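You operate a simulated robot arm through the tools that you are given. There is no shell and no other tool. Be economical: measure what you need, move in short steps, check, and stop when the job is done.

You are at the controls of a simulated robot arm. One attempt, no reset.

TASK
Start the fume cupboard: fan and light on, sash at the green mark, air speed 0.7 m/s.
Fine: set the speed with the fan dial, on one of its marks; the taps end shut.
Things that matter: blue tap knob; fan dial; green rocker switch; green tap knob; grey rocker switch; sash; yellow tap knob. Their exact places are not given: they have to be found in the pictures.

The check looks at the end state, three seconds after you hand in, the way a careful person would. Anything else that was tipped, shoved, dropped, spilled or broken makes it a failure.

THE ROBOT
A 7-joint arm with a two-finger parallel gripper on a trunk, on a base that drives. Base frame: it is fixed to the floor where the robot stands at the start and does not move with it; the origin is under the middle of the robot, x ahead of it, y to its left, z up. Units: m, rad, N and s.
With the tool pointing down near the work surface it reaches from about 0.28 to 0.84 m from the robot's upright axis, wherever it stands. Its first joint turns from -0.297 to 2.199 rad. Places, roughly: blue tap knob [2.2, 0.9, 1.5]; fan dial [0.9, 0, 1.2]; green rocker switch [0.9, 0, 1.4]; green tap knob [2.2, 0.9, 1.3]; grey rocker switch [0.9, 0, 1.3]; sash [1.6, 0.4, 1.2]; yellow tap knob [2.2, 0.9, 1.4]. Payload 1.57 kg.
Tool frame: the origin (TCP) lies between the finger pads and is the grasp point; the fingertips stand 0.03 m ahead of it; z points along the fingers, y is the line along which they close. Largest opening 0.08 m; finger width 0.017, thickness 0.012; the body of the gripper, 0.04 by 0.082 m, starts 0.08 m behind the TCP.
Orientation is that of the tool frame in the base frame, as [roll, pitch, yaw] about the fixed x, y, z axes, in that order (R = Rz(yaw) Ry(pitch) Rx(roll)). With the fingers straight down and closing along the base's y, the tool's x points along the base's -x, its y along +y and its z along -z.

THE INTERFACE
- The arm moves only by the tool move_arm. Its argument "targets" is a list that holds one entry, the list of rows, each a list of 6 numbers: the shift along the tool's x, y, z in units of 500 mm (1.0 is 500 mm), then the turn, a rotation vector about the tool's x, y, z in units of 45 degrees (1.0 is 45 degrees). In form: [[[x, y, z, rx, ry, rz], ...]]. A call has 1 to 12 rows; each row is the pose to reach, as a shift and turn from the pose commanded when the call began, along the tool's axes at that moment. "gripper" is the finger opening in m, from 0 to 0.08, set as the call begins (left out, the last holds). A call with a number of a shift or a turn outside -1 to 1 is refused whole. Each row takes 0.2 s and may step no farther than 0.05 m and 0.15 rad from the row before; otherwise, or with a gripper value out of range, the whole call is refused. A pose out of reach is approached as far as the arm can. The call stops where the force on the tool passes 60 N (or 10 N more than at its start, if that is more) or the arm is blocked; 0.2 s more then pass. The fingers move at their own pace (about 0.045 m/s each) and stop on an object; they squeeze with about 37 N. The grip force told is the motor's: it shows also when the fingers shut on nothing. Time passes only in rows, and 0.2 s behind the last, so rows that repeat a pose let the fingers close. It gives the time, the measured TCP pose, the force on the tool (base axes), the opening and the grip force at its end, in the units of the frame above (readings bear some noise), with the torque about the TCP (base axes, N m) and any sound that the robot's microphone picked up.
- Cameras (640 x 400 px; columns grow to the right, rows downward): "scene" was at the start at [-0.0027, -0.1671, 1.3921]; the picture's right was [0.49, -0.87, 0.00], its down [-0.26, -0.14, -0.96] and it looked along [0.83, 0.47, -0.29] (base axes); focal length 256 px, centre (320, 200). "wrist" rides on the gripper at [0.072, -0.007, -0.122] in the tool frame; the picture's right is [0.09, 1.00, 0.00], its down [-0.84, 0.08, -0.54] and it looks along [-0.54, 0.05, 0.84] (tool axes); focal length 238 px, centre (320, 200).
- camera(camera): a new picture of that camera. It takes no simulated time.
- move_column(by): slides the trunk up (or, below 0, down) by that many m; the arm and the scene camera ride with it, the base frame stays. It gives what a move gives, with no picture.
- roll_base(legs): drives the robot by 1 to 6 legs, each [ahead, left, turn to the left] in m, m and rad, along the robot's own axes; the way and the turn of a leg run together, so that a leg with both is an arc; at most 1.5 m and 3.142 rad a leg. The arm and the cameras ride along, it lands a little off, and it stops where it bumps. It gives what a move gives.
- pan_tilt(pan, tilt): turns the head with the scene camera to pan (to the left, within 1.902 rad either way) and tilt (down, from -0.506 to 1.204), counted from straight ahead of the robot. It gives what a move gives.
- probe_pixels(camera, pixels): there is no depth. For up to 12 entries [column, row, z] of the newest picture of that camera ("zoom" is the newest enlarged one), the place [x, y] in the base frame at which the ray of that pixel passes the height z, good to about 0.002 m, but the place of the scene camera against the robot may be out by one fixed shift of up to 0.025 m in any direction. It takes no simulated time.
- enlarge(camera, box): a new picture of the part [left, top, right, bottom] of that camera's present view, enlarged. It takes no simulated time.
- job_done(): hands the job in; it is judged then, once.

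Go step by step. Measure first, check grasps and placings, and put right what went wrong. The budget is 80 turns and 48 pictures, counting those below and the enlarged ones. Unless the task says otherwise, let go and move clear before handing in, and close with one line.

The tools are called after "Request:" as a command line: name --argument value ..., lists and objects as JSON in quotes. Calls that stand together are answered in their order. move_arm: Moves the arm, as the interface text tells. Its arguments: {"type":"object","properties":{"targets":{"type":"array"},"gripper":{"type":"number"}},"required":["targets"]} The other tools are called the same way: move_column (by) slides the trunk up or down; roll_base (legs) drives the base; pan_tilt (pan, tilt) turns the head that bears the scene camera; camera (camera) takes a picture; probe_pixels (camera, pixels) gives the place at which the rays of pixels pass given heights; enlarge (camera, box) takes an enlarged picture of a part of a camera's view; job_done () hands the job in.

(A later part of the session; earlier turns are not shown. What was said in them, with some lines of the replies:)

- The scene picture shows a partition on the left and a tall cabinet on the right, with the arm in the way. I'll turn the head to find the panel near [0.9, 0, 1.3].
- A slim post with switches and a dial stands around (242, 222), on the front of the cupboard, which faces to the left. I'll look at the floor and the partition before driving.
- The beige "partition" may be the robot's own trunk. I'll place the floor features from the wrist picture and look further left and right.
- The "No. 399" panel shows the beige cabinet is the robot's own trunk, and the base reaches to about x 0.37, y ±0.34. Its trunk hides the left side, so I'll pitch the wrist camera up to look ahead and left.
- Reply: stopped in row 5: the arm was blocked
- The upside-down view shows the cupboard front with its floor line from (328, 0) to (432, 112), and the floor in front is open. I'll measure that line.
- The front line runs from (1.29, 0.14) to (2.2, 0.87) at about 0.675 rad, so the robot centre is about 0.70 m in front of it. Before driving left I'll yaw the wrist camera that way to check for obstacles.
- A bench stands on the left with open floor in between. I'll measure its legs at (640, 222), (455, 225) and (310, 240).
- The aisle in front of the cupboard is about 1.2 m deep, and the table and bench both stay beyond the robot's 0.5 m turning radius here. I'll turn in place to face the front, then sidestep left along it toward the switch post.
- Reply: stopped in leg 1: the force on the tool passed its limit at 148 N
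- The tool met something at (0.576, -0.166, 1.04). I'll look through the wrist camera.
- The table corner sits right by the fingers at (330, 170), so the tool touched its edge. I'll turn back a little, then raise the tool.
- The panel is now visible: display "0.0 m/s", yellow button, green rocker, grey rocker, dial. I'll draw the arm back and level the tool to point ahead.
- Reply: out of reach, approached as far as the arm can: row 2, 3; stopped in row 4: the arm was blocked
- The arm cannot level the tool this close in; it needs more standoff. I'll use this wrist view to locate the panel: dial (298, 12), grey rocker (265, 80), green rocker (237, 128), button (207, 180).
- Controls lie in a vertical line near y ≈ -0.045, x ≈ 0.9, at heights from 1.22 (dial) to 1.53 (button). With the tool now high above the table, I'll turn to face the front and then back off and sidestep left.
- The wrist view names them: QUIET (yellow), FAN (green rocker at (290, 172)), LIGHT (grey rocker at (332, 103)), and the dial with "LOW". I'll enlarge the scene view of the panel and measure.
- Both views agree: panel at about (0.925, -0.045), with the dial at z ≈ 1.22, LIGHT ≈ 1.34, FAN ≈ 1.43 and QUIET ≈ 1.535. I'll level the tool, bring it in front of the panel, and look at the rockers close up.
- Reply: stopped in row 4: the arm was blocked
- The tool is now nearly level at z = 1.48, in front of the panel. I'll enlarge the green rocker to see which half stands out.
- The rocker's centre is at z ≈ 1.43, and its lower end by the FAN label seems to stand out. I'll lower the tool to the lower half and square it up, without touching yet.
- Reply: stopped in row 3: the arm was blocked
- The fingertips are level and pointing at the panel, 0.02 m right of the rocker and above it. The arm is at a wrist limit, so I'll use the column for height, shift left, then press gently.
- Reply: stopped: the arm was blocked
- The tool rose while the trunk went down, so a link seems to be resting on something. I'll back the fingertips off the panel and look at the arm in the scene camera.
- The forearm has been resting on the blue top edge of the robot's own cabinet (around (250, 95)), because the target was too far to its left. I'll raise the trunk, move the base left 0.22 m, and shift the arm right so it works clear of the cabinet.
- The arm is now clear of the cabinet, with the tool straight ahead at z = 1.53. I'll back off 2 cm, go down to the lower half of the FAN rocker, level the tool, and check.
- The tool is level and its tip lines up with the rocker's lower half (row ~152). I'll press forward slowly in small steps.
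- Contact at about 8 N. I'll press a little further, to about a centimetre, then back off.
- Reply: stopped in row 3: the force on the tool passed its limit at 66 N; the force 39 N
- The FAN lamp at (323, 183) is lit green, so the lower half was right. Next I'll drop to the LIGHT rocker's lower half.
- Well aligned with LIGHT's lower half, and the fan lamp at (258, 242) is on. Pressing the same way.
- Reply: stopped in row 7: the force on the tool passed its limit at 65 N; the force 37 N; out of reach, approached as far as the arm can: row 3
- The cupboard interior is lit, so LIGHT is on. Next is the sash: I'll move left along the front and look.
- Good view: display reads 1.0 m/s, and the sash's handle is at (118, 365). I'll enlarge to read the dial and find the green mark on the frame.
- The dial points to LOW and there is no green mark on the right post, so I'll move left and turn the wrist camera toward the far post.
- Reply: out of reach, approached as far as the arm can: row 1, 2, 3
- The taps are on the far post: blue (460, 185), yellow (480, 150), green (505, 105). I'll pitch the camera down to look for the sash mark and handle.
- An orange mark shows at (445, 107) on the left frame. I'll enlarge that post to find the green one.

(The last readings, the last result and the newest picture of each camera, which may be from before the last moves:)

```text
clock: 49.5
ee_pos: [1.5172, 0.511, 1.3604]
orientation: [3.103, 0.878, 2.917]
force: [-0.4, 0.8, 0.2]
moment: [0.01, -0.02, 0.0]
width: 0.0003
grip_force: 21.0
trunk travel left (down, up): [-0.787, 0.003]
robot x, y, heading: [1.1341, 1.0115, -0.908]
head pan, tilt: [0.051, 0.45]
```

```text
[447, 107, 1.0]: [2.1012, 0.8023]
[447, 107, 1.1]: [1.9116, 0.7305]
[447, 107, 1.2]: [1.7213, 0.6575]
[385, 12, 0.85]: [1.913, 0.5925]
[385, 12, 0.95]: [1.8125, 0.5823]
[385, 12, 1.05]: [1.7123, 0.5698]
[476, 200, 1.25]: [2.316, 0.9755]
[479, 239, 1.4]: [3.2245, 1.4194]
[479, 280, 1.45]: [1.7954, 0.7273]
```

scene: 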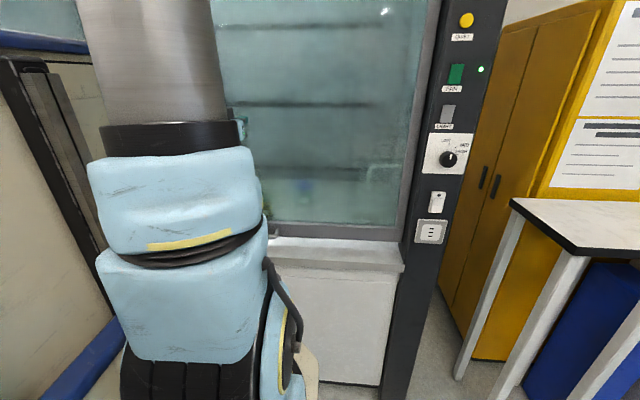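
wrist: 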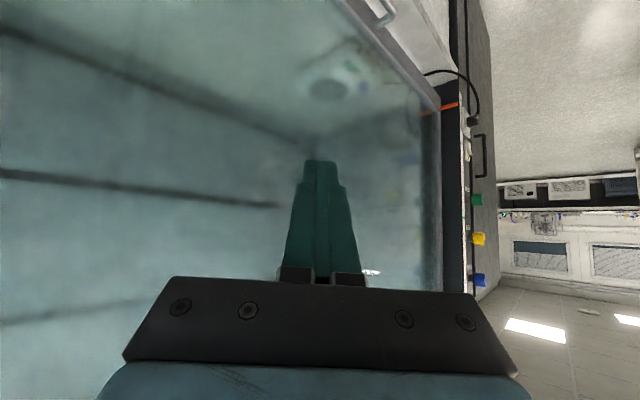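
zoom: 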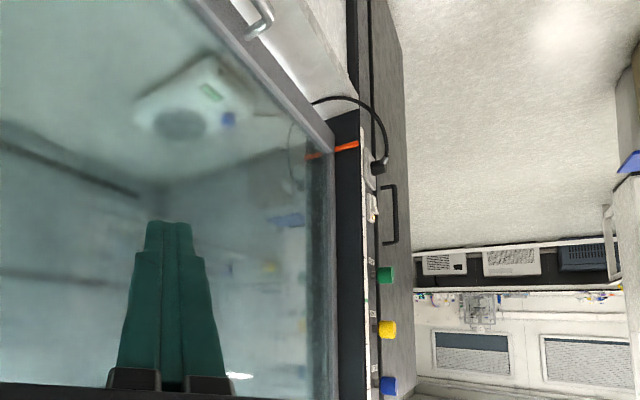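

The orange mark is at about z = 1.0 on the left track, level with the sash's lower edge; I need a squarer view of that post. I'll drive further left so the scene camera faces it.

Request:
roll_base --legs '[[0, 0.4, 0], [0, 0.4, 0]]'

Request:
pan_tilt --pan -0.3 --tilt 0.3

Request:
camera --camera "scene"

```text
clock: 52.1
ee_pos: [1.8411, 0.7442, 1.3587]
orientation: [3.103, 0.878, 2.926]
force: [-0.7, -0.5, 0.1]
moment: [-0.01, 0.01, 0.0]
width: 0.0
grip_force: 21.2
trunk travel left (down, up): [-0.787, 0.003]
robot x, y, heading: [1.4552, 1.2408, -0.898]
head pan, tilt: [0.051, 0.45]
stopped in leg 1: the robot was blocked; the commanded pose is now the measured one
```

```text
clock: 52.9
ee_pos: [1.8405, 0.7444, 1.3599]
orientation: [3.103, 0.878, 2.927]
force: [0.2, 0.3, -1.3]
moment: [-0.01, -0.02, 0.02]
width: 0.0
grip_force: 21.6
trunk travel left (down, up): [-0.787, 0.003]
robot x, y, heading: [1.4564, 1.2424, -0.905]
head pan, tilt: [-0.3, 0.3]
```

```text
13 pictures are left
```

scene: 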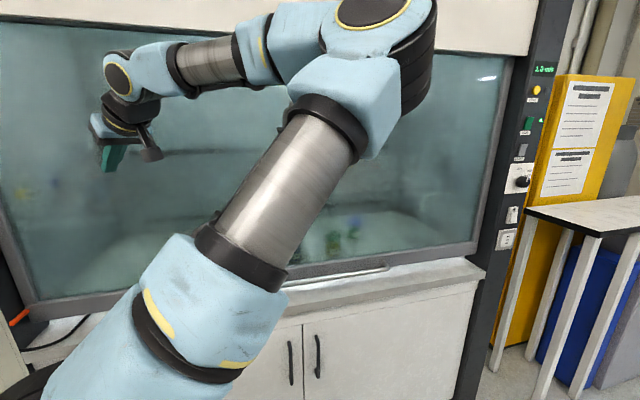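

Robot stopped against something on the left, but the whole sash is in view: handle bar (290–390, 270), orange mark at (20, 318). I'll pan left to see the left post.

Request:
pan_tilt --pan 0.35 --tilt 0.25

Request:
camera --camera "scene"

```text
clock: 54.0
ee_pos: [1.8422, 0.7447, 1.3604]
orientation: [3.103, 0.879, 2.927]
force: [0.4, 0.2, 0.3]
moment: [-0.01, 0.01, 0.0]
width: 0.0002
grip_force: 21.3
trunk travel left (down, up): [-0.787, 0.003]
robot x, y, heading: [1.4562, 1.2426, -0.905]
head pan, tilt: [0.351, 0.25]
```

```text
12 pictures are left
```

scene: 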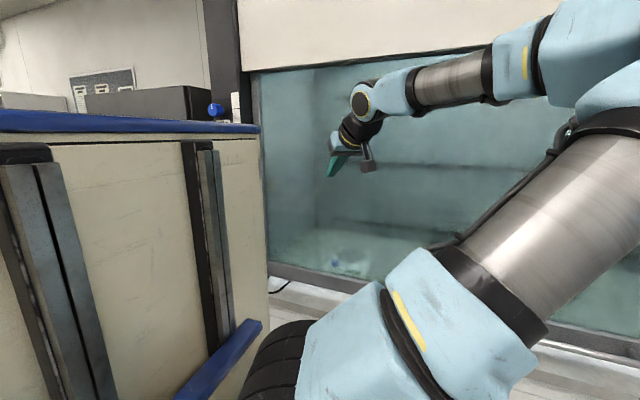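

The cabinet hides the post from here, so I'll use the wrist camera, which is now closer.

Request:
camera --camera "wrist"

```text
11 pictures are left
```

wrist: 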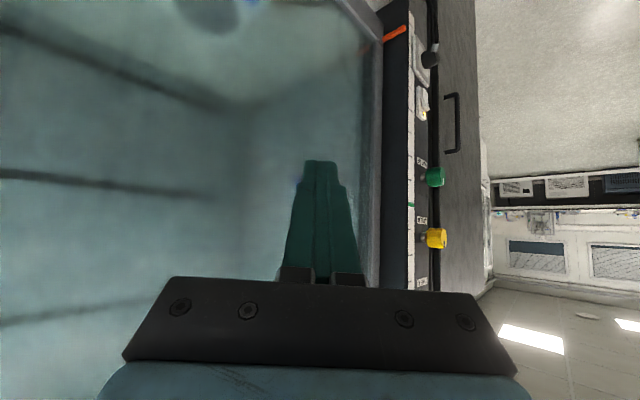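

There is a white scale strip at column ~410 with a green mark at (410, 205), and the orange bar at (395, 33) is the sash's pointer. I'll enlarge and measure both.

Request:
enlarge --camera "wrist" --box '[360, 10, 470, 290]'

Request:
probe_pixels --camera "wrist" --pixels '[[405, 28, 1.0], [405, 28, 1.05], [410, 205, 1.25], [410, 205, 1.3], [410, 205, 1.35], [435, 177, 1.3], [435, 239, 1.4], [428, 60, 1.1]]'

```text
1.43 times, centred on (415, 150) of wrist
```

zoom: 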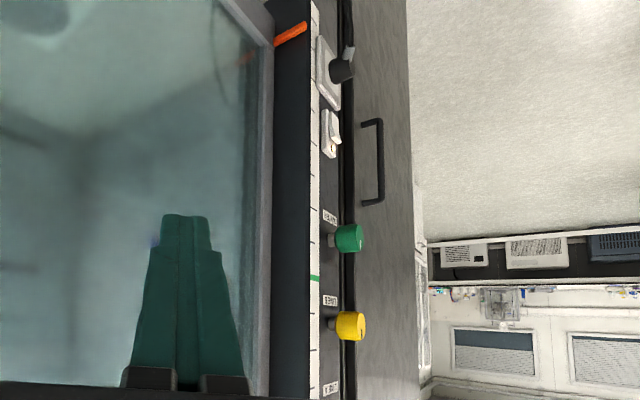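

```text
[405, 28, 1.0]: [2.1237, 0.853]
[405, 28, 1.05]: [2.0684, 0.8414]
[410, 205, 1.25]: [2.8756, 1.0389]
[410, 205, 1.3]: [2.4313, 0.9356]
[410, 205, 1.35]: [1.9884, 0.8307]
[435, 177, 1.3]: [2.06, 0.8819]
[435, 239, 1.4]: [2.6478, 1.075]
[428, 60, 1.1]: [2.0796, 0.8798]
```

Green mark is at z ≈ 1.344 and the pointer at ≈ 1.07, so the sash must rise about 0.274 m. The handle bar spans s ≈ 1.27–1.78 at z ≈ 0.945. I'll drive right to its middle and turn the tool level with the fingers closing vertically.

Request:
roll_base --legs '[[-0.035, -0.385, 0]]'

Request:
move_arm --targets '[[[0.01, -0.007, 0.001, 0.12, 0.002, -0.141], [0.02, -0.014, 0.002, 0.241, 0.005, -0.283], [0.03, -0.02, 0.003, 0.361, 0.007, -0.424], [0.04, -0.027, 0.004, 0.482, 0.01, -0.565], [0.05, -0.034, 0.005, 0.602, 0.012, -0.706], [0.06, -0.04, 0.006, 0.723, 0.015, -0.848], [0.07, -0.047, 0.007, 0.843, 0.017, -0.989]]]' --gripper 0.06

Request:
move_arm --targets '[[[0, 0, 0, 0.12, 0.002, -0.141], [0, 0, 0, 0.241, 0.005, -0.283], [0, 0, 0, 0.361, 0.007, -0.424], [0, 0, 0, 0.474, 0.009, -0.555]]]'

```text
clock: 56.4
ee_pos: [1.5314, 0.5317, 1.36]
orientation: [3.106, 0.878, 2.885]
force: [1.0, -0.1, -0.9]
moment: [0.01, -0.01, 0.04]
width: 0.0001
grip_force: 21.1
trunk travel left (down, up): [-0.787, 0.003]
robot x, y, heading: [1.1673, 1.0415, -0.942]
head pan, tilt: [0.351, 0.25]
```

```text
clock: 58.0
ee_pos: [1.5064, 0.5145, 1.3306]
orientation: [-1.966, 0.429, -2.593]
force: [0.4, 0.1, 0.2]
moment: [-0.02, -0.02, 0.04]
width: 0.0598
grip_force: 0.1
trunk travel left (down, up): [-0.787, 0.003]
robot x, y, heading: [1.1702, 1.0404, -0.939]
head pan, tilt: [0.351, 0.25]
```

```text
clock: 59.0
ee_pos: [1.5147, 0.5093, 1.335]
orientation: [-1.57, 0.001, -2.517]
force: [-1.3, 0.2, 0.4]
moment: [-0.01, -0.02, 0.05]
width: 0.0601
grip_force: 0.0
out of reach, approached as far as the arm can: row 4
trunk travel left (down, up): [-0.787, 0.003]
robot x, y, heading: [1.1663, 1.0453, -0.942]
head pan, tilt: [0.351, 0.25]
```

The tool is level with fingers closing vertically. I'll square the heading and lower the trunk toward the bar, then look.

Request:
roll_base --legs '[[0, 0, 0.046]]'

Request:
move_column --by -0.32

Request:
camera --camera "wrist"

```text
clock: 59.7
ee_pos: [1.5177, 0.5099, 1.3337]
orientation: [-1.57, 0.0, -2.514]
force: [-0.4, -0.2, 0.7]
moment: [0.01, 0.0, -0.03]
width: 0.0603
grip_force: 0.0
trunk travel left (down, up): [-0.787, 0.003]
robot x, y, heading: [1.1712, 1.0419, -0.933]
head pan, tilt: [0.351, 0.25]
stopped in leg 1: the robot was blocked; the commanded pose is now the measured one
```

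```text
clock: 62.9
ee_pos: [1.5175, 0.5098, 1.0145]
orientation: [-1.57, 0.001, -2.513]
force: [0.5, 0.0, -0.5]
moment: [0.02, 0.04, -0.01]
width: 0.0601
grip_force: 0.0
trunk travel left (down, up): [-0.467, 0.323]
robot x, y, heading: [1.1702, 1.0429, -0.932]
head pan, tilt: [0.351, 0.25]
```

```text
9 pictures are left
```

wrist: 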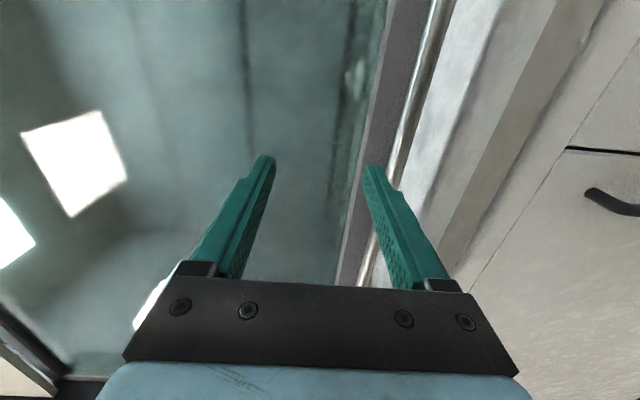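

The bar crosses the right-hand (lower) finger at about (404, 138); combining views, it's at z ≈ 0.935 and 0.10 m ahead. I'll lower to match and approach with the fingers open.

Request:
move_column --by -0.075

Request:
move_arm --targets '[[[0, 0, 0.03, 0, 0, 0], [0, 0, 0.06, 0, 0, 0], [0, 0, 0.09, 0, 0, 0]]]' --gripper 0.055

Request:
camera --camera "wrist"

```text
clock: 64.0
ee_pos: [1.5184, 0.5096, 0.9389]
orientation: [-1.571, 0.001, -2.513]
force: [0.1, 0.0, 0.0]
moment: [0.02, -0.01, -0.02]
width: 0.0599
grip_force: 0.0
trunk travel left (down, up): [-0.392, 0.398]
robot x, y, heading: [1.1685, 1.0422, -0.935]
head pan, tilt: [0.351, 0.25]
```

```text
clock: 64.8
ee_pos: [1.5453, 0.4737, 0.9406]
orientation: [-1.57, 0.002, -2.515]
force: [1.4, -0.9, 0.4]
moment: [0.01, 0.0, 0.01]
width: 0.0549
grip_force: 0.1
trunk travel left (down, up): [-0.392, 0.398]
robot x, y, heading: [1.1714, 1.0434, -0.933]
head pan, tilt: [0.351, 0.25]
```

```text
8 pictures are left
```

wrist: 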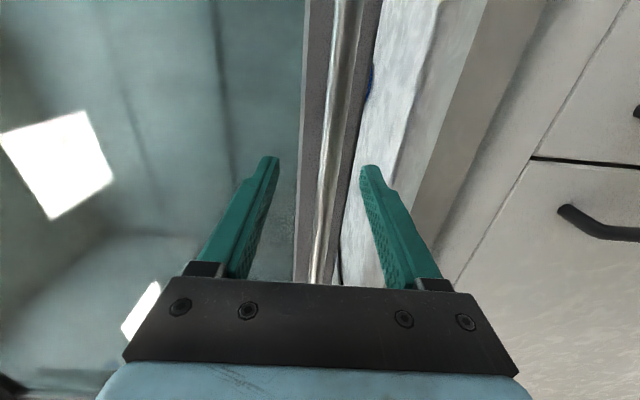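

The bar is centred between the fingers (column ~330). I'll move forward 4.5 cm in small steps and close on it.

Request:
move_arm --targets '[[[0, 0, 0.03, 0, 0, 0], [0, 0, 0.05, 0, 0, 0], [0, 0, 0.064, 0, 0, 0], [0, 0, 0.078, 0, 0, 0], [0, 0, 0.09, 0, 0, 0]]]'

Request:
move_arm --targets '[[[0, 0, 0, 0, 0, 0], [0, 0, 0, 0, 0, 0], [0, 0, 0, 0, 0, 0], [0, 0, 0, 0, 0, 0]]]' --gripper 0

```text
clock: 66.0
ee_pos: [1.5707, 0.4379, 0.9404]
orientation: [-1.571, 0.001, -2.514]
force: [0.2, 0.1, -0.7]
moment: [-0.03, 0.02, -0.02]
width: 0.0551
grip_force: 0.1
trunk travel left (down, up): [-0.392, 0.398]
robot x, y, heading: [1.1699, 1.0384, -0.932]
head pan, tilt: [0.351, 0.25]
```

```text
clock: 67.0
ee_pos: [1.5706, 0.4369, 0.9413]
orientation: [-1.566, 0.001, -2.515]
force: [1.1, -1.2, 8.9]
moment: [-0.31, -0.23, -0.55]
width: 0.0175
grip_force: 29.6
trunk travel left (down, up): [-0.392, 0.398]
robot x, y, heading: [1.1715, 1.0436, -0.938]
head pan, tilt: [0.351, 0.25]
```

Gripped on the bar (opening 0.0175). I'll lift with the trunk, first half the way.

Request:
move_column --by 0.1

Request:
move_column --by 0.172

```text
clock: 68.3
ee_pos: [1.5719, 0.4369, 1.0423]
orientation: [-1.565, 0.002, -2.515]
force: [-2.9, -2.2, 7.1]
moment: [-0.26, -0.21, 0.33]
width: 0.018
grip_force: 32.5
trunk travel left (down, up): [-0.492, 0.298]
robot x, y, heading: [1.1692, 1.0434, -0.933]
head pan, tilt: [0.351, 0.25]
```

```text
clock: 70.2
ee_pos: [1.5701, 0.4364, 1.2132]
orientation: [-1.566, -0.001, -2.514]
force: [-2.4, -0.8, 4.2]
moment: [0.01, 0.05, 0.43]
width: 0.0176
grip_force: 32.6
trunk travel left (down, up): [-0.664, 0.126]
robot x, y, heading: [1.1699, 1.0406, -0.934]
head pan, tilt: [0.351, 0.25]
```

Sash lifted 0.272 m with little force. I'll let go, back off, raise the trunk and drive left so the wrist camera sees the pointer against the scale.

Request:
move_arm --targets '[[[0, 0, 0, 0, 0, 0], [0, 0, 0, 0, 0, 0], [0, 0, 0, 0, 0, 0], [0, 0, -0.06, 0, 0, 0], [0, 0, -0.12, 0, 0, 0], [0, 0, -0.18, 0, 0, 0]]]' --gripper 0.05

Request:
move_column --by 0.12

Request:
roll_base --legs '[[0.02, 0.34, 0.035]]'

Request:
camera --camera "wrist"

```text
clock: 71.7
ee_pos: [1.5173, 0.5099, 1.2108]
orientation: [-1.572, 0.001, -2.513]
force: [-0.3, 1.1, 0.6]
moment: [-0.02, 0.0, -0.01]
width: 0.0501
grip_force: 0.1
trunk travel left (down, up): [-0.664, 0.126]
robot x, y, heading: [1.1712, 1.0423, -0.936]
head pan, tilt: [0.351, 0.25]
```

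```text
clock: 73.2
ee_pos: [1.5188, 0.5103, 1.3317]
orientation: [-1.571, 0.002, -2.513]
force: [0.2, 0.4, -0.2]
moment: [0.0, 0.0, 0.01]
width: 0.0498
grip_force: 0.0
trunk travel left (down, up): [-0.784, 0.006]
robot x, y, heading: [1.1663, 1.0431, -0.935]
head pan, tilt: [0.351, 0.25]
```

```text
clock: 75.4
ee_pos: [1.8173, 0.7111, 1.3313]
orientation: [-1.571, 0.0, -2.482]
force: [0.2, -0.1, 0.2]
moment: [0.01, 0.0, -0.03]
width: 0.0501
grip_force: 0.1
trunk travel left (down, up): [-0.784, 0.006]
robot x, y, heading: [1.452, 1.2321, -0.899]
head pan, tilt: [0.351, 0.25]
```

```text
7 pictures are left
```

wrist: 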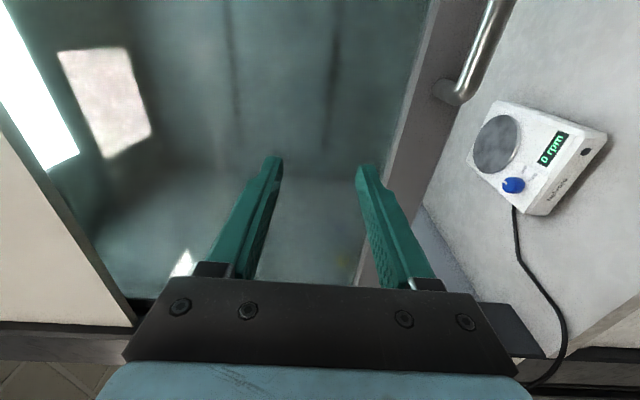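

The post is hidden behind the gripper at the bottom of this view; yawing the tool left will bring it into sight.

Request:
move_arm --targets '[[[0, 0, -0.01, 0, -0.18, 0], [0, 0, -0.02, 0, -0.36, 0], [0, 0, -0.02, 0, -0.54, 0], [0, 0, -0.02, 0, -0.72, 0], [0, 0, -0.02, 0, -0.88, 0]]]'

Request:
camera --camera "wrist"

```text
clock: 76.6
ee_pos: [1.81, 0.7194, 1.3336]
orientation: [-1.571, 0.0, -1.788]
force: [0.0, -0.7, 0.1]
moment: [-0.04, -0.02, -0.06]
width: 0.0502
grip_force: 0.1
out of reach, approached as far as the arm can: row 1, 2, 3
trunk travel left (down, up): [-0.784, 0.006]
robot x, y, heading: [1.4511, 1.23, -0.904]
head pan, tilt: [0.351, 0.25]
```

```text
6 pictures are left
```

wrist: 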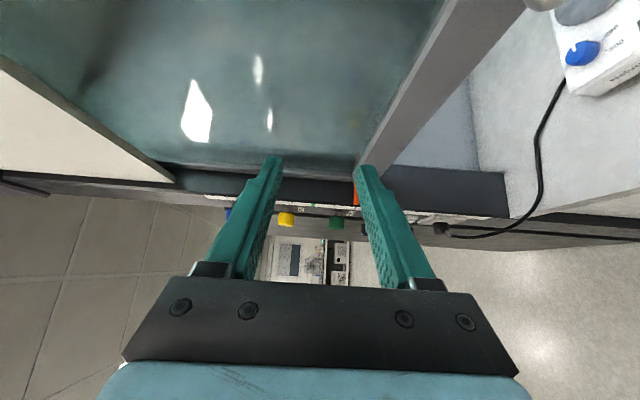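

The orange pointer is at about (356, 192) and the green tick near (313, 204), so the sash is still too low. I'll enlarge to measure it.

Request:
enlarge --camera "wrist" --box '[200, 140, 460, 300]'

Request:
probe_pixels --camera "wrist" --pixels '[[357, 200, 1.25], [357, 200, 1.28], [357, 200, 1.3], [313, 205, 1.34], [313, 205, 1.345], [313, 205, 1.35], [356, 186, 1.28]]'

```text
2.46 times, centred on (330, 220) of wrist
```

zoom: 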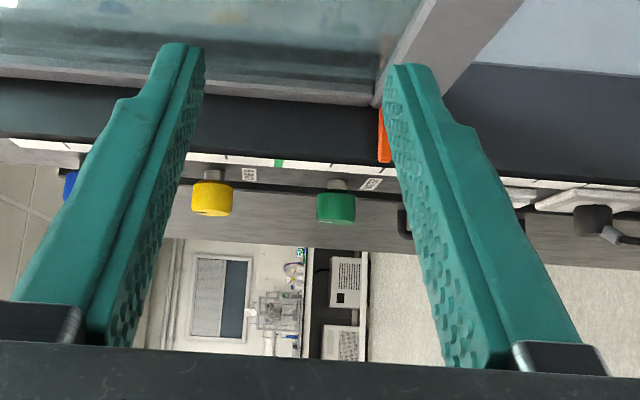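

```text
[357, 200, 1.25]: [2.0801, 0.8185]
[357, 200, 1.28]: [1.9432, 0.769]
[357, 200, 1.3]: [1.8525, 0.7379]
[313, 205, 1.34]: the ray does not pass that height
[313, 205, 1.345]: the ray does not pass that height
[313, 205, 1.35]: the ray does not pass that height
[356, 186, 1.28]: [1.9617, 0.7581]
```

The pointer's end at (356, 204) sits two scale ticks below the green tick at (313, 205). Triangulating, that is about 0.094 m. I'll go back to the bar and lift again.

Request:
move_arm --targets '[[[0, 0, 0, 0, 0.18, 0], [0, 0, 0, 0, 0.36, 0], [0, 0, 0, 0, 0.54, 0], [0, 0, 0, 0, 0.72, 0], [0, 0, 0, 0, 0.883, 0]]]'

Request:
roll_base --legs '[[-0.01, -0.337, 0]]'

Request:
move_column --by -0.121

```text
clock: 77.8
ee_pos: [1.8155, 0.7152, 1.3341]
orientation: [-1.573, -0.001, -2.486]
force: [-0.4, -0.4, -1.0]
moment: [0.01, -0.01, 0.01]
width: 0.05
grip_force: 0.1
out of reach, approached as far as the arm can: row 2, 3, 4, 5
trunk travel left (down, up): [-0.784, 0.006]
robot x, y, heading: [1.4494, 1.2299, -0.904]
head pan, tilt: [0.351, 0.25]
```

```text
clock: 80.0
ee_pos: [1.5458, 0.5154, 1.3355]
orientation: [-1.573, 0.0, -2.486]
force: [0.6, 0.5, -0.4]
moment: [-0.01, 0.0, -0.02]
width: 0.0502
grip_force: 0.0
trunk travel left (down, up): [-0.784, 0.006]
robot x, y, heading: [1.1802, 1.0328, -0.904]
head pan, tilt: [0.351, 0.25]
```

```text
clock: 81.5
ee_pos: [1.5478, 0.5151, 1.2134]
orientation: [-1.574, -0.001, -2.485]
force: [0.4, 0.7, 0.1]
moment: [0.01, 0.0, 0.0]
width: 0.05
grip_force: 0.0
trunk travel left (down, up): [-0.663, 0.127]
robot x, y, heading: [1.1811, 1.034, -0.903]
head pan, tilt: [0.351, 0.25]
```

At s = 1.53 and z = 1.213, in line with the bar; forward 0.075 m and close.

Request:
move_arm --targets '[[[0, 0, 0.05, 0, 0, 0], [0, 0, 0.1, 0, 0, 0], [0, 0, 0.125, 0, 0, 0], [0, 0, 0.14, 0, 0, 0], [0, 0, 0.15, 0, 0, 0]]]'

Request:
move_arm --targets '[[[0, 0, 0, 0, 0, 0], [0, 0, 0, 0, 0, 0], [0, 0, 0, 0, 0, 0], [0, 0, 0, 0, 0, 0]]]' --gripper 0

Request:
move_column --by 0.094

```text
clock: 82.7
ee_pos: [1.5922, 0.455, 1.2139]
orientation: [-1.573, 0.002, -2.484]
force: [0.1, 0.3, 0.2]
moment: [-0.02, 0.03, 0.0]
width: 0.05
grip_force: 0.1
trunk travel left (down, up): [-0.663, 0.127]
robot x, y, heading: [1.1817, 1.0354, -0.902]
head pan, tilt: [0.351, 0.25]
```

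```text
clock: 83.7
ee_pos: [1.5926, 0.4552, 1.2129]
orientation: [-1.573, 0.001, -2.484]
force: [-2.0, 1.6, -7.0]
moment: [0.32, 0.26, 0.15]
width: 0.0179
grip_force: 32.7
trunk travel left (down, up): [-0.663, 0.127]
robot x, y, heading: [1.1802, 1.0325, -0.903]
head pan, tilt: [0.351, 0.25]
```

```text
clock: 85.0
ee_pos: [1.5916, 0.4541, 1.3107]
orientation: [-1.567, -0.001, -2.485]
force: [-0.2, -1.9, 7.2]
moment: [-0.26, -0.17, 0.46]
width: 0.0178
grip_force: 32.4
trunk travel left (down, up): [-0.757, 0.033]
robot x, y, heading: [1.1795, 1.0322, -0.904]
head pan, tilt: [0.351, 0.25]
```

Sash has now risen a further ~0.098 m. I'll release, back off, and check the pointer from the left again.

Request:
move_arm --targets '[[[0, 0, 0, 0, 0, 0], [0, 0, 0, 0, 0, 0], [0, 0, 0, 0, 0, 0], [0, 0, -0.05, 0, 0, 0], [0, 0, -0.1, 0, 0, 0], [0, 0, -0.15, 0, 0, 0]]]' --gripper 0.05

Request:
roll_base --legs '[[0, 0.36, 0]]'

Request:
move_arm --targets '[[[0, 0, 0, 0, -0.18, 0], [0, 0, 0, 0, -0.36, 0], [0, 0, 0, 0, -0.54, 0], [0, 0, 0, 0, -0.72, 0], [0, 0, 0, 0, -0.9, 0]]]' --gripper 0.0

Request:
enlarge --camera "wrist" --box '[160, 100, 480, 300]'

```text
clock: 86.4
ee_pos: [1.5467, 0.5151, 1.3079]
orientation: [-1.573, 0.0, -2.485]
force: [-0.1, 0.1, -0.9]
moment: [0.0, -0.02, 0.02]
width: 0.0498
grip_force: 0.1
trunk travel left (down, up): [-0.757, 0.033]
robot x, y, heading: [1.1788, 1.0326, -0.904]
head pan, tilt: [0.351, 0.25]
```

```text
clock: 88.7
ee_pos: [1.8265, 0.7256, 1.3087]
orientation: [-1.571, 0.001, -2.48]
force: [-0.7, -0.1, 0.4]
moment: [0.02, 0.01, 0.0]
width: 0.0502
grip_force: 0.1
trunk travel left (down, up): [-0.757, 0.033]
robot x, y, heading: [1.4582, 1.2406, -0.903]
head pan, tilt: [0.351, 0.25]
stopped in leg 1: the robot was blocked; the commanded pose is now the measured one
```

```text
clock: 89.9
ee_pos: [1.8271, 0.7249, 1.3097]
orientation: [-1.572, 0.001, -1.771]
force: [0.0, 0.7, 0.3]
moment: [-0.06, 0.05, -0.02]
width: 0.0
grip_force: 20.9
out of reach, approached as far as the arm can: row 1, 2
trunk travel left (down, up): [-0.757, 0.033]
robot x, y, heading: [1.4553, 1.2404, -0.894]
head pan, tilt: [0.351, 0.25]
```

```text
2.00 times, centred on (320, 200) of wrist
```

zoom: 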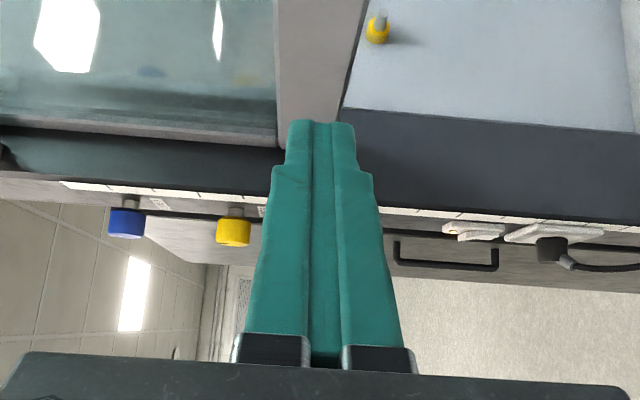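

The closed fingers hide the spot, so pointer and green tick both lie behind them. I'll open the gripper and look between the fingers.

Request:
move_arm --targets '[[[0, 0, 0, 0, 0, 0], [0, 0, 0, 0, 0, 0], [0, 0, 0, 0, 0, 0], [0, 0, 0, 0, 0, 0], [0, 0, 0, 0, 0, 0]]]' --gripper 0.08

Request:
enlarge --camera "wrist" --box '[220, 150, 390, 250]'

```text
clock: 91.1
ee_pos: [1.8284, 0.7253, 1.309]
orientation: [-1.572, -0.001, -1.775]
force: [-0.3, 0.5, -0.6]
moment: [0.0, -0.02, 0.02]
width: 0.08
grip_force: 0.0
trunk travel left (down, up): [-0.757, 0.033]
robot x, y, heading: [1.4547, 1.2413, -0.9]
head pan, tilt: [0.351, 0.25]
```

```text
3.76 times, centred on (305, 200) of wrist
```

zoom: 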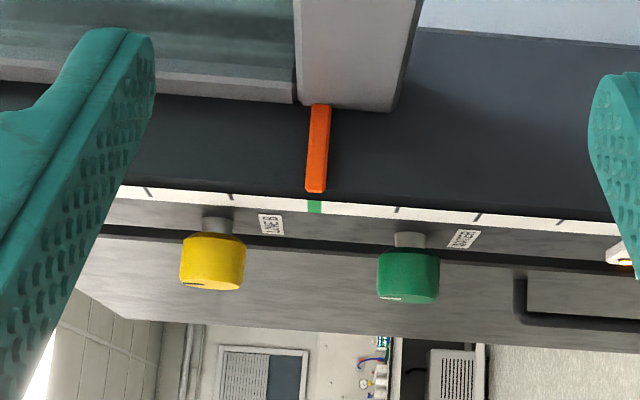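

The pointer tip (315, 190) is now exactly in line with the green tick (315, 207), so the sash is set. Next I'll swing the tool straight and drive right to read the display and the dial marks.

Request:
move_arm --targets '[[[0, 0, -0.01, 0, 0.18, 0], [0, 0, -0.01, 0, 0.36, 0], [0, 0, -0.01, 0, 0.54, 0], [0, 0, -0.01, 0, 0.72, 0], [0, 0, -0.01, 0, 0.9, 0]]]' --gripper 0.06

Request:
roll_base --legs '[[0, -0.4, 0], [0, -0.4, 0]]'

Request:
pan_tilt --pan -0.35 --tilt 0.15

```text
clock: 92.3
ee_pos: [1.8235, 0.7249, 1.31]
orientation: [-1.573, 0.0, -2.483]
force: [0.2, 0.6, 0.5]
moment: [0.01, 0.0, 0.02]
width: 0.0601
grip_force: 0.0
out of reach, approached as far as the arm can: row 2, 3, 4
trunk travel left (down, up): [-0.757, 0.033]
robot x, y, heading: [1.4564, 1.2422, -0.899]
head pan, tilt: [0.351, 0.25]
```

```text
clock: 96.8
ee_pos: [1.2063, 0.2317, 1.3106]
orientation: [-1.57, 0.001, -2.478]
force: [0.5, 0.1, 0.2]
moment: [-0.02, 0.02, 0.01]
width: 0.06
grip_force: 0.1
trunk travel left (down, up): [-0.757, 0.033]
robot x, y, heading: [0.8418, 0.746, -0.897]
head pan, tilt: [0.351, 0.25]
```

```text
clock: 97.9
ee_pos: [1.2067, 0.2335, 1.3109]
orientation: [-1.57, 0.001, -2.479]
force: [-0.7, -0.3, -0.2]
moment: [0.01, -0.02, -0.02]
width: 0.0598
grip_force: 0.1
trunk travel left (down, up): [-0.757, 0.033]
robot x, y, heading: [0.837, 0.7502, -0.897]
head pan, tilt: [-0.351, 0.15]
```

Now one enlarged scene picture covering the display and the dial.

Request:
enlarge --camera "scene" --box '[210, 90, 450, 260]'

```text
2.35 times, centred on (330, 175) of scene
```

zoom: 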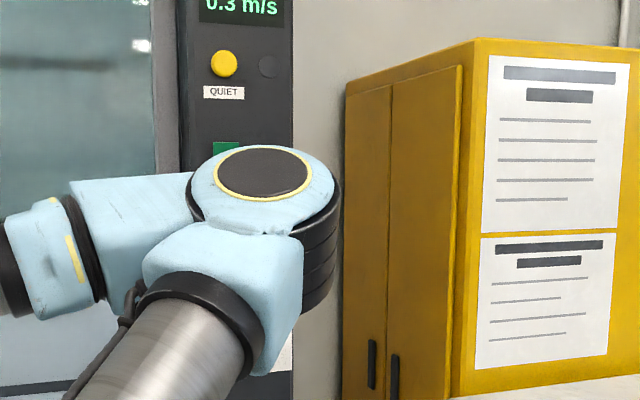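

Display now reads 0.3 m/s on LOW. From the earlier close-up, the dial's centre is at s ≈ 0.673, z ≈ 1.23, with MID about 40° and HIGH about 80° clockwise from LOW. I'll drive to the dial, backing off a little first.

Request:
roll_base --legs '[[-0.045, 0, 0], [0, -0.41, 0]]'

Request:
move_column --by -0.08

```text
clock: 98.9
ee_pos: [1.1807, 0.2569, 1.31]
orientation: [-1.569, -0.003, -2.485]
force: [0.3, 0.5, -0.1]
moment: [-0.02, 0.01, 0.04]
width: 0.0599
grip_force: 0.1
trunk travel left (down, up): [-0.757, 0.033]
robot x, y, heading: [0.813, 0.7719, -0.902]
head pan, tilt: [-0.351, 0.15]
stopped in leg 1: the robot was blocked; the commanded pose is now the measured one
```

```text
clock: 100.1
ee_pos: [1.1804, 0.2569, 1.2316]
orientation: [-1.571, -0.001, -2.483]
force: [0.0, -0.2, 0.7]
moment: [0.02, -0.01, 0.01]
width: 0.0599
grip_force: 0.1
trunk travel left (down, up): [-0.677, 0.113]
robot x, y, heading: [0.8138, 0.7712, -0.904]
head pan, tilt: [-0.351, 0.15]
```

It touched the bench behind after 3.5 cm; TCP now stands 0.16 m off the front, which is enough. Driving right 0.408 m.

Request:
roll_base --legs '[[0.006, -0.408, 0.004]]'

```text
clock: 102.6
ee_pos: [0.8682, 0.0035, 1.2311]
orientation: [-1.57, 0.001, -2.483]
force: [-0.4, 0.3, -0.2]
moment: [0.0, 0.0, 0.01]
width: 0.0599
grip_force: 0.2
trunk travel left (down, up): [-0.677, 0.113]
robot x, y, heading: [0.4996, 0.5191, -0.906]
head pan, tilt: [-0.351, 0.15]
```

TCP is at s = 0.679, d = 0.16; I'll shift 6 mm right, go forward 3.5 cm over the knob, and close on it.

Request:
move_arm --targets '[[[0.012, 0, 0.02, 0, 0, 0], [0.012, 0, 0.04, 0, 0, 0], [0.012, 0, 0.055, 0, 0, 0], [0.012, 0, 0.07, 0, 0, 0]]]' --gripper 0.07

Request:
move_arm --targets '[[[0, 0, 0, 0, 0, 0], [0, 0, 0, 0, 0, 0], [0, 0, 0, 0, 0, 0], [0, 0, 0, 0, 0, 0]]]' --gripper 0

```text
clock: 103.6
ee_pos: [0.8851, -0.0291, 1.2311]
orientation: [-1.568, 0.0, -2.481]
force: [0.1, 0.2, -0.2]
moment: [0.01, 0.01, 0.01]
width: 0.0699
grip_force: 0.0
trunk travel left (down, up): [-0.677, 0.113]
robot x, y, heading: [0.5051, 0.518, -0.896]
head pan, tilt: [-0.351, 0.15]
```

```text
clock: 104.6
ee_pos: [0.8855, -0.0292, 1.2256]
orientation: [-1.585, -0.004, -2.479]
force: [-5.1, 8.7, -49.3]
moment: [0.38, 0.52, 0.78]
width: 0.042
grip_force: 35.4
trunk travel left (down, up): [-0.677, 0.113]
robot x, y, heading: [0.5006, 0.5167, -0.903]
head pan, tilt: [-0.351, 0.15]
```

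Gripped at 0.042 m (the knob), but with 49 N pulling down: the knob's centre is a few millimetres lower. I'll ease the tool down 8 mm.

Request:
move_arm --targets '[[[0, 0.008, 0, 0, 0, 0], [0, 0.016, 0, 0, 0, 0]]]'

```text
clock: 105.2
ee_pos: [0.8865, -0.0295, 1.2255]
orientation: [-1.567, 0.0, -2.482]
force: [-4.2, 6.6, -14.3]
moment: [1.15, 0.93, -0.22]
width: 0.0416
grip_force: 44.7
trunk travel left (down, up): [-0.677, 0.113]
robot x, y, heading: [0.5029, 0.5214, -0.904]
head pan, tilt: [-0.351, 0.15]
```

Force is down to about 14 N. I'll turn the dial clockwise (+z) in small steps, first half the way.

Request:
move_arm --targets '[[[0, 0, 0, 0, 0, 0.15], [0, 0, 0, 0, 0, 0.3], [0, 0, 0, 0, 0, 0.45], [0, 0, 0, 0, 0, 0.6], [0, 0, 0, 0, 0, 0.75], [0, 0, 0, 0, 0, 0.9]]]'

```text
clock: 106.6
ee_pos: [0.8864, -0.0287, 1.2229]
orientation: [-1.57, 0.71, -2.48]
force: [8.2, -1.1, -15.1]
moment: [-0.93, -0.58, 0.36]
width: 0.0417
grip_force: 45.6
trunk travel left (down, up): [-0.677, 0.113]
robot x, y, heading: [0.5048, 0.522, -0.903]
head pan, tilt: [-0.351, 0.15]
```

The tool has turned 40.7° with little resistance. Continuing another 40°.

Request:
move_arm --targets '[[[0, 0, 0, 0, 0, 0.15], [0, 0, 0, 0, 0, 0.3], [0, 0, 0, 0, 0, 0.45], [0, 0, 0, 0, 0, 0.6], [0, 0, 0, 0, 0, 0.75], [0, 0, 0, 0, 0, 0.889]]]'

```text
clock: 108.0
ee_pos: [0.8875, -0.0268, 1.2227]
orientation: [-1.588, 1.405, -2.494]
force: [19.9, 19.1, -26.2]
moment: [-0.08, 0.13, -0.15]
width: 0.0423
grip_force: 45.0
trunk travel left (down, up): [-0.677, 0.113]
robot x, y, heading: [0.5036, 0.5147, -0.905]
head pan, tilt: [-0.351, 0.15]
```

Total turn is 80.5°. I'll open, back off, and rise slightly for a look at the dial.

Request:
move_arm --targets '[[[0, 0, 0, 0, 0, 0], [0, 0, 0, 0, 0, 0], [0, 0, 0, 0, 0, 0], [0, 0, -0.03, 0, 0, 0], [0, 0, -0.07, 0, 0, 0], [-0.05, 0, -0.07, 0, 0, 0], [-0.095, 0, -0.07, 0, 0, 0]]]' --gripper 0.075

Request:
camera --camera "wrist"

```text
clock: 109.6
ee_pos: [0.8705, 0.0019, 1.2696]
orientation: [-1.57, 1.404, -2.48]
force: [-0.1, 0.4, 0.5]
moment: [0.02, -0.01, 0.02]
width: 0.075
grip_force: 0.1
out of reach, approached as far as the arm can: row 5
trunk travel left (down, up): [-0.677, 0.113]
robot x, y, heading: [0.5014, 0.5182, -0.902]
head pan, tilt: [-0.351, 0.15]
```

```text
1 pictures are left
```

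wrist: 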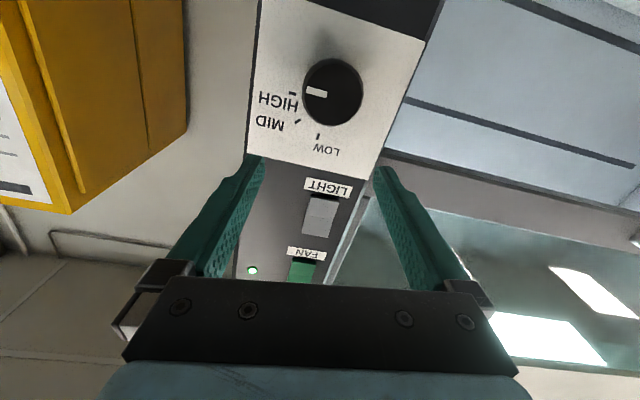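

The dial's white pointer at (316, 92) now points at the HIGH tick (292, 93), and FAN and LIGHT are still on. With one picture left, I'll drive left to where both display and dial are clear of the arm and read the speed there.

Request:
move_column --by 0.1

Request:
roll_base --legs '[[0.01, 0.4, 0], [0, 0.38, 0]]'

Request:
pan_tilt --pan -0.75 --tilt 0.0

```text
clock: 110.9
ee_pos: [0.8696, 0.0022, 1.3699]
orientation: [-1.566, 1.405, -2.475]
force: [0.4, -0.3, 0.2]
moment: [-0.03, 0.04, -0.03]
width: 0.075
grip_force: 0.0
trunk travel left (down, up): [-0.777, 0.013]
robot x, y, heading: [0.5018, 0.5177, -0.904]
head pan, tilt: [-0.351, 0.15]
```

```text
clock: 115.4
ee_pos: [1.4846, 0.4753, 1.3698]
orientation: [-1.565, 1.405, -2.481]
force: [-0.6, -0.1, -0.1]
moment: [-0.01, -0.02, 0.02]
width: 0.0748
grip_force: 0.0
trunk travel left (down, up): [-0.777, 0.013]
robot x, y, heading: [1.1196, 0.9902, -0.903]
head pan, tilt: [-0.351, 0.15]
```

```text
clock: 116.3
ee_pos: [1.4846, 0.4761, 1.3705]
orientation: [-1.566, 1.405, -2.484]
force: [0.3, 0.6, -0.6]
moment: [0.0, -0.01, 0.03]
width: 0.075
grip_force: 0.1
trunk travel left (down, up): [-0.777, 0.013]
robot x, y, heading: [1.1214, 0.9872, -0.907]
head pan, tilt: [-0.75, 0.0]
```

The panel should be at column ~317, rows 160–262. Taking the last picture there.

Request:
enlarge --camera "scene" --box '[218, 150, 416, 274]'

```text
3.23 times, centred on (317, 212) of scene
```

zoom: 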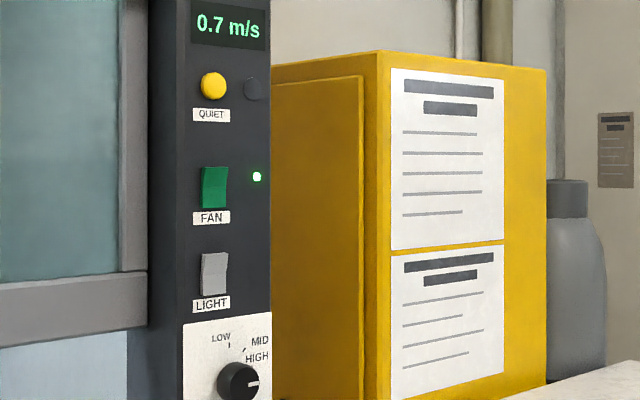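

The display reads 0.7 m/s, the FAN lamp is lit, LIGHT is on, the dial points at HIGH, and the sash pointer was matched to the green tick. I never touched the taps, and the arm is clear, so I'm handing in.

Request:
job_done

```text
The job is handed in.
```

I've handed the job in: fan and light are on, the sash is at its green mark, the dial is on HIGH with 0.7 m/s on the display, and I never touched the taps. They looked shut in the close-ups. The tool struck the side table's edge once (148 N) and the base bumped a few times while driving, but nothing looked moved in the later pictures.
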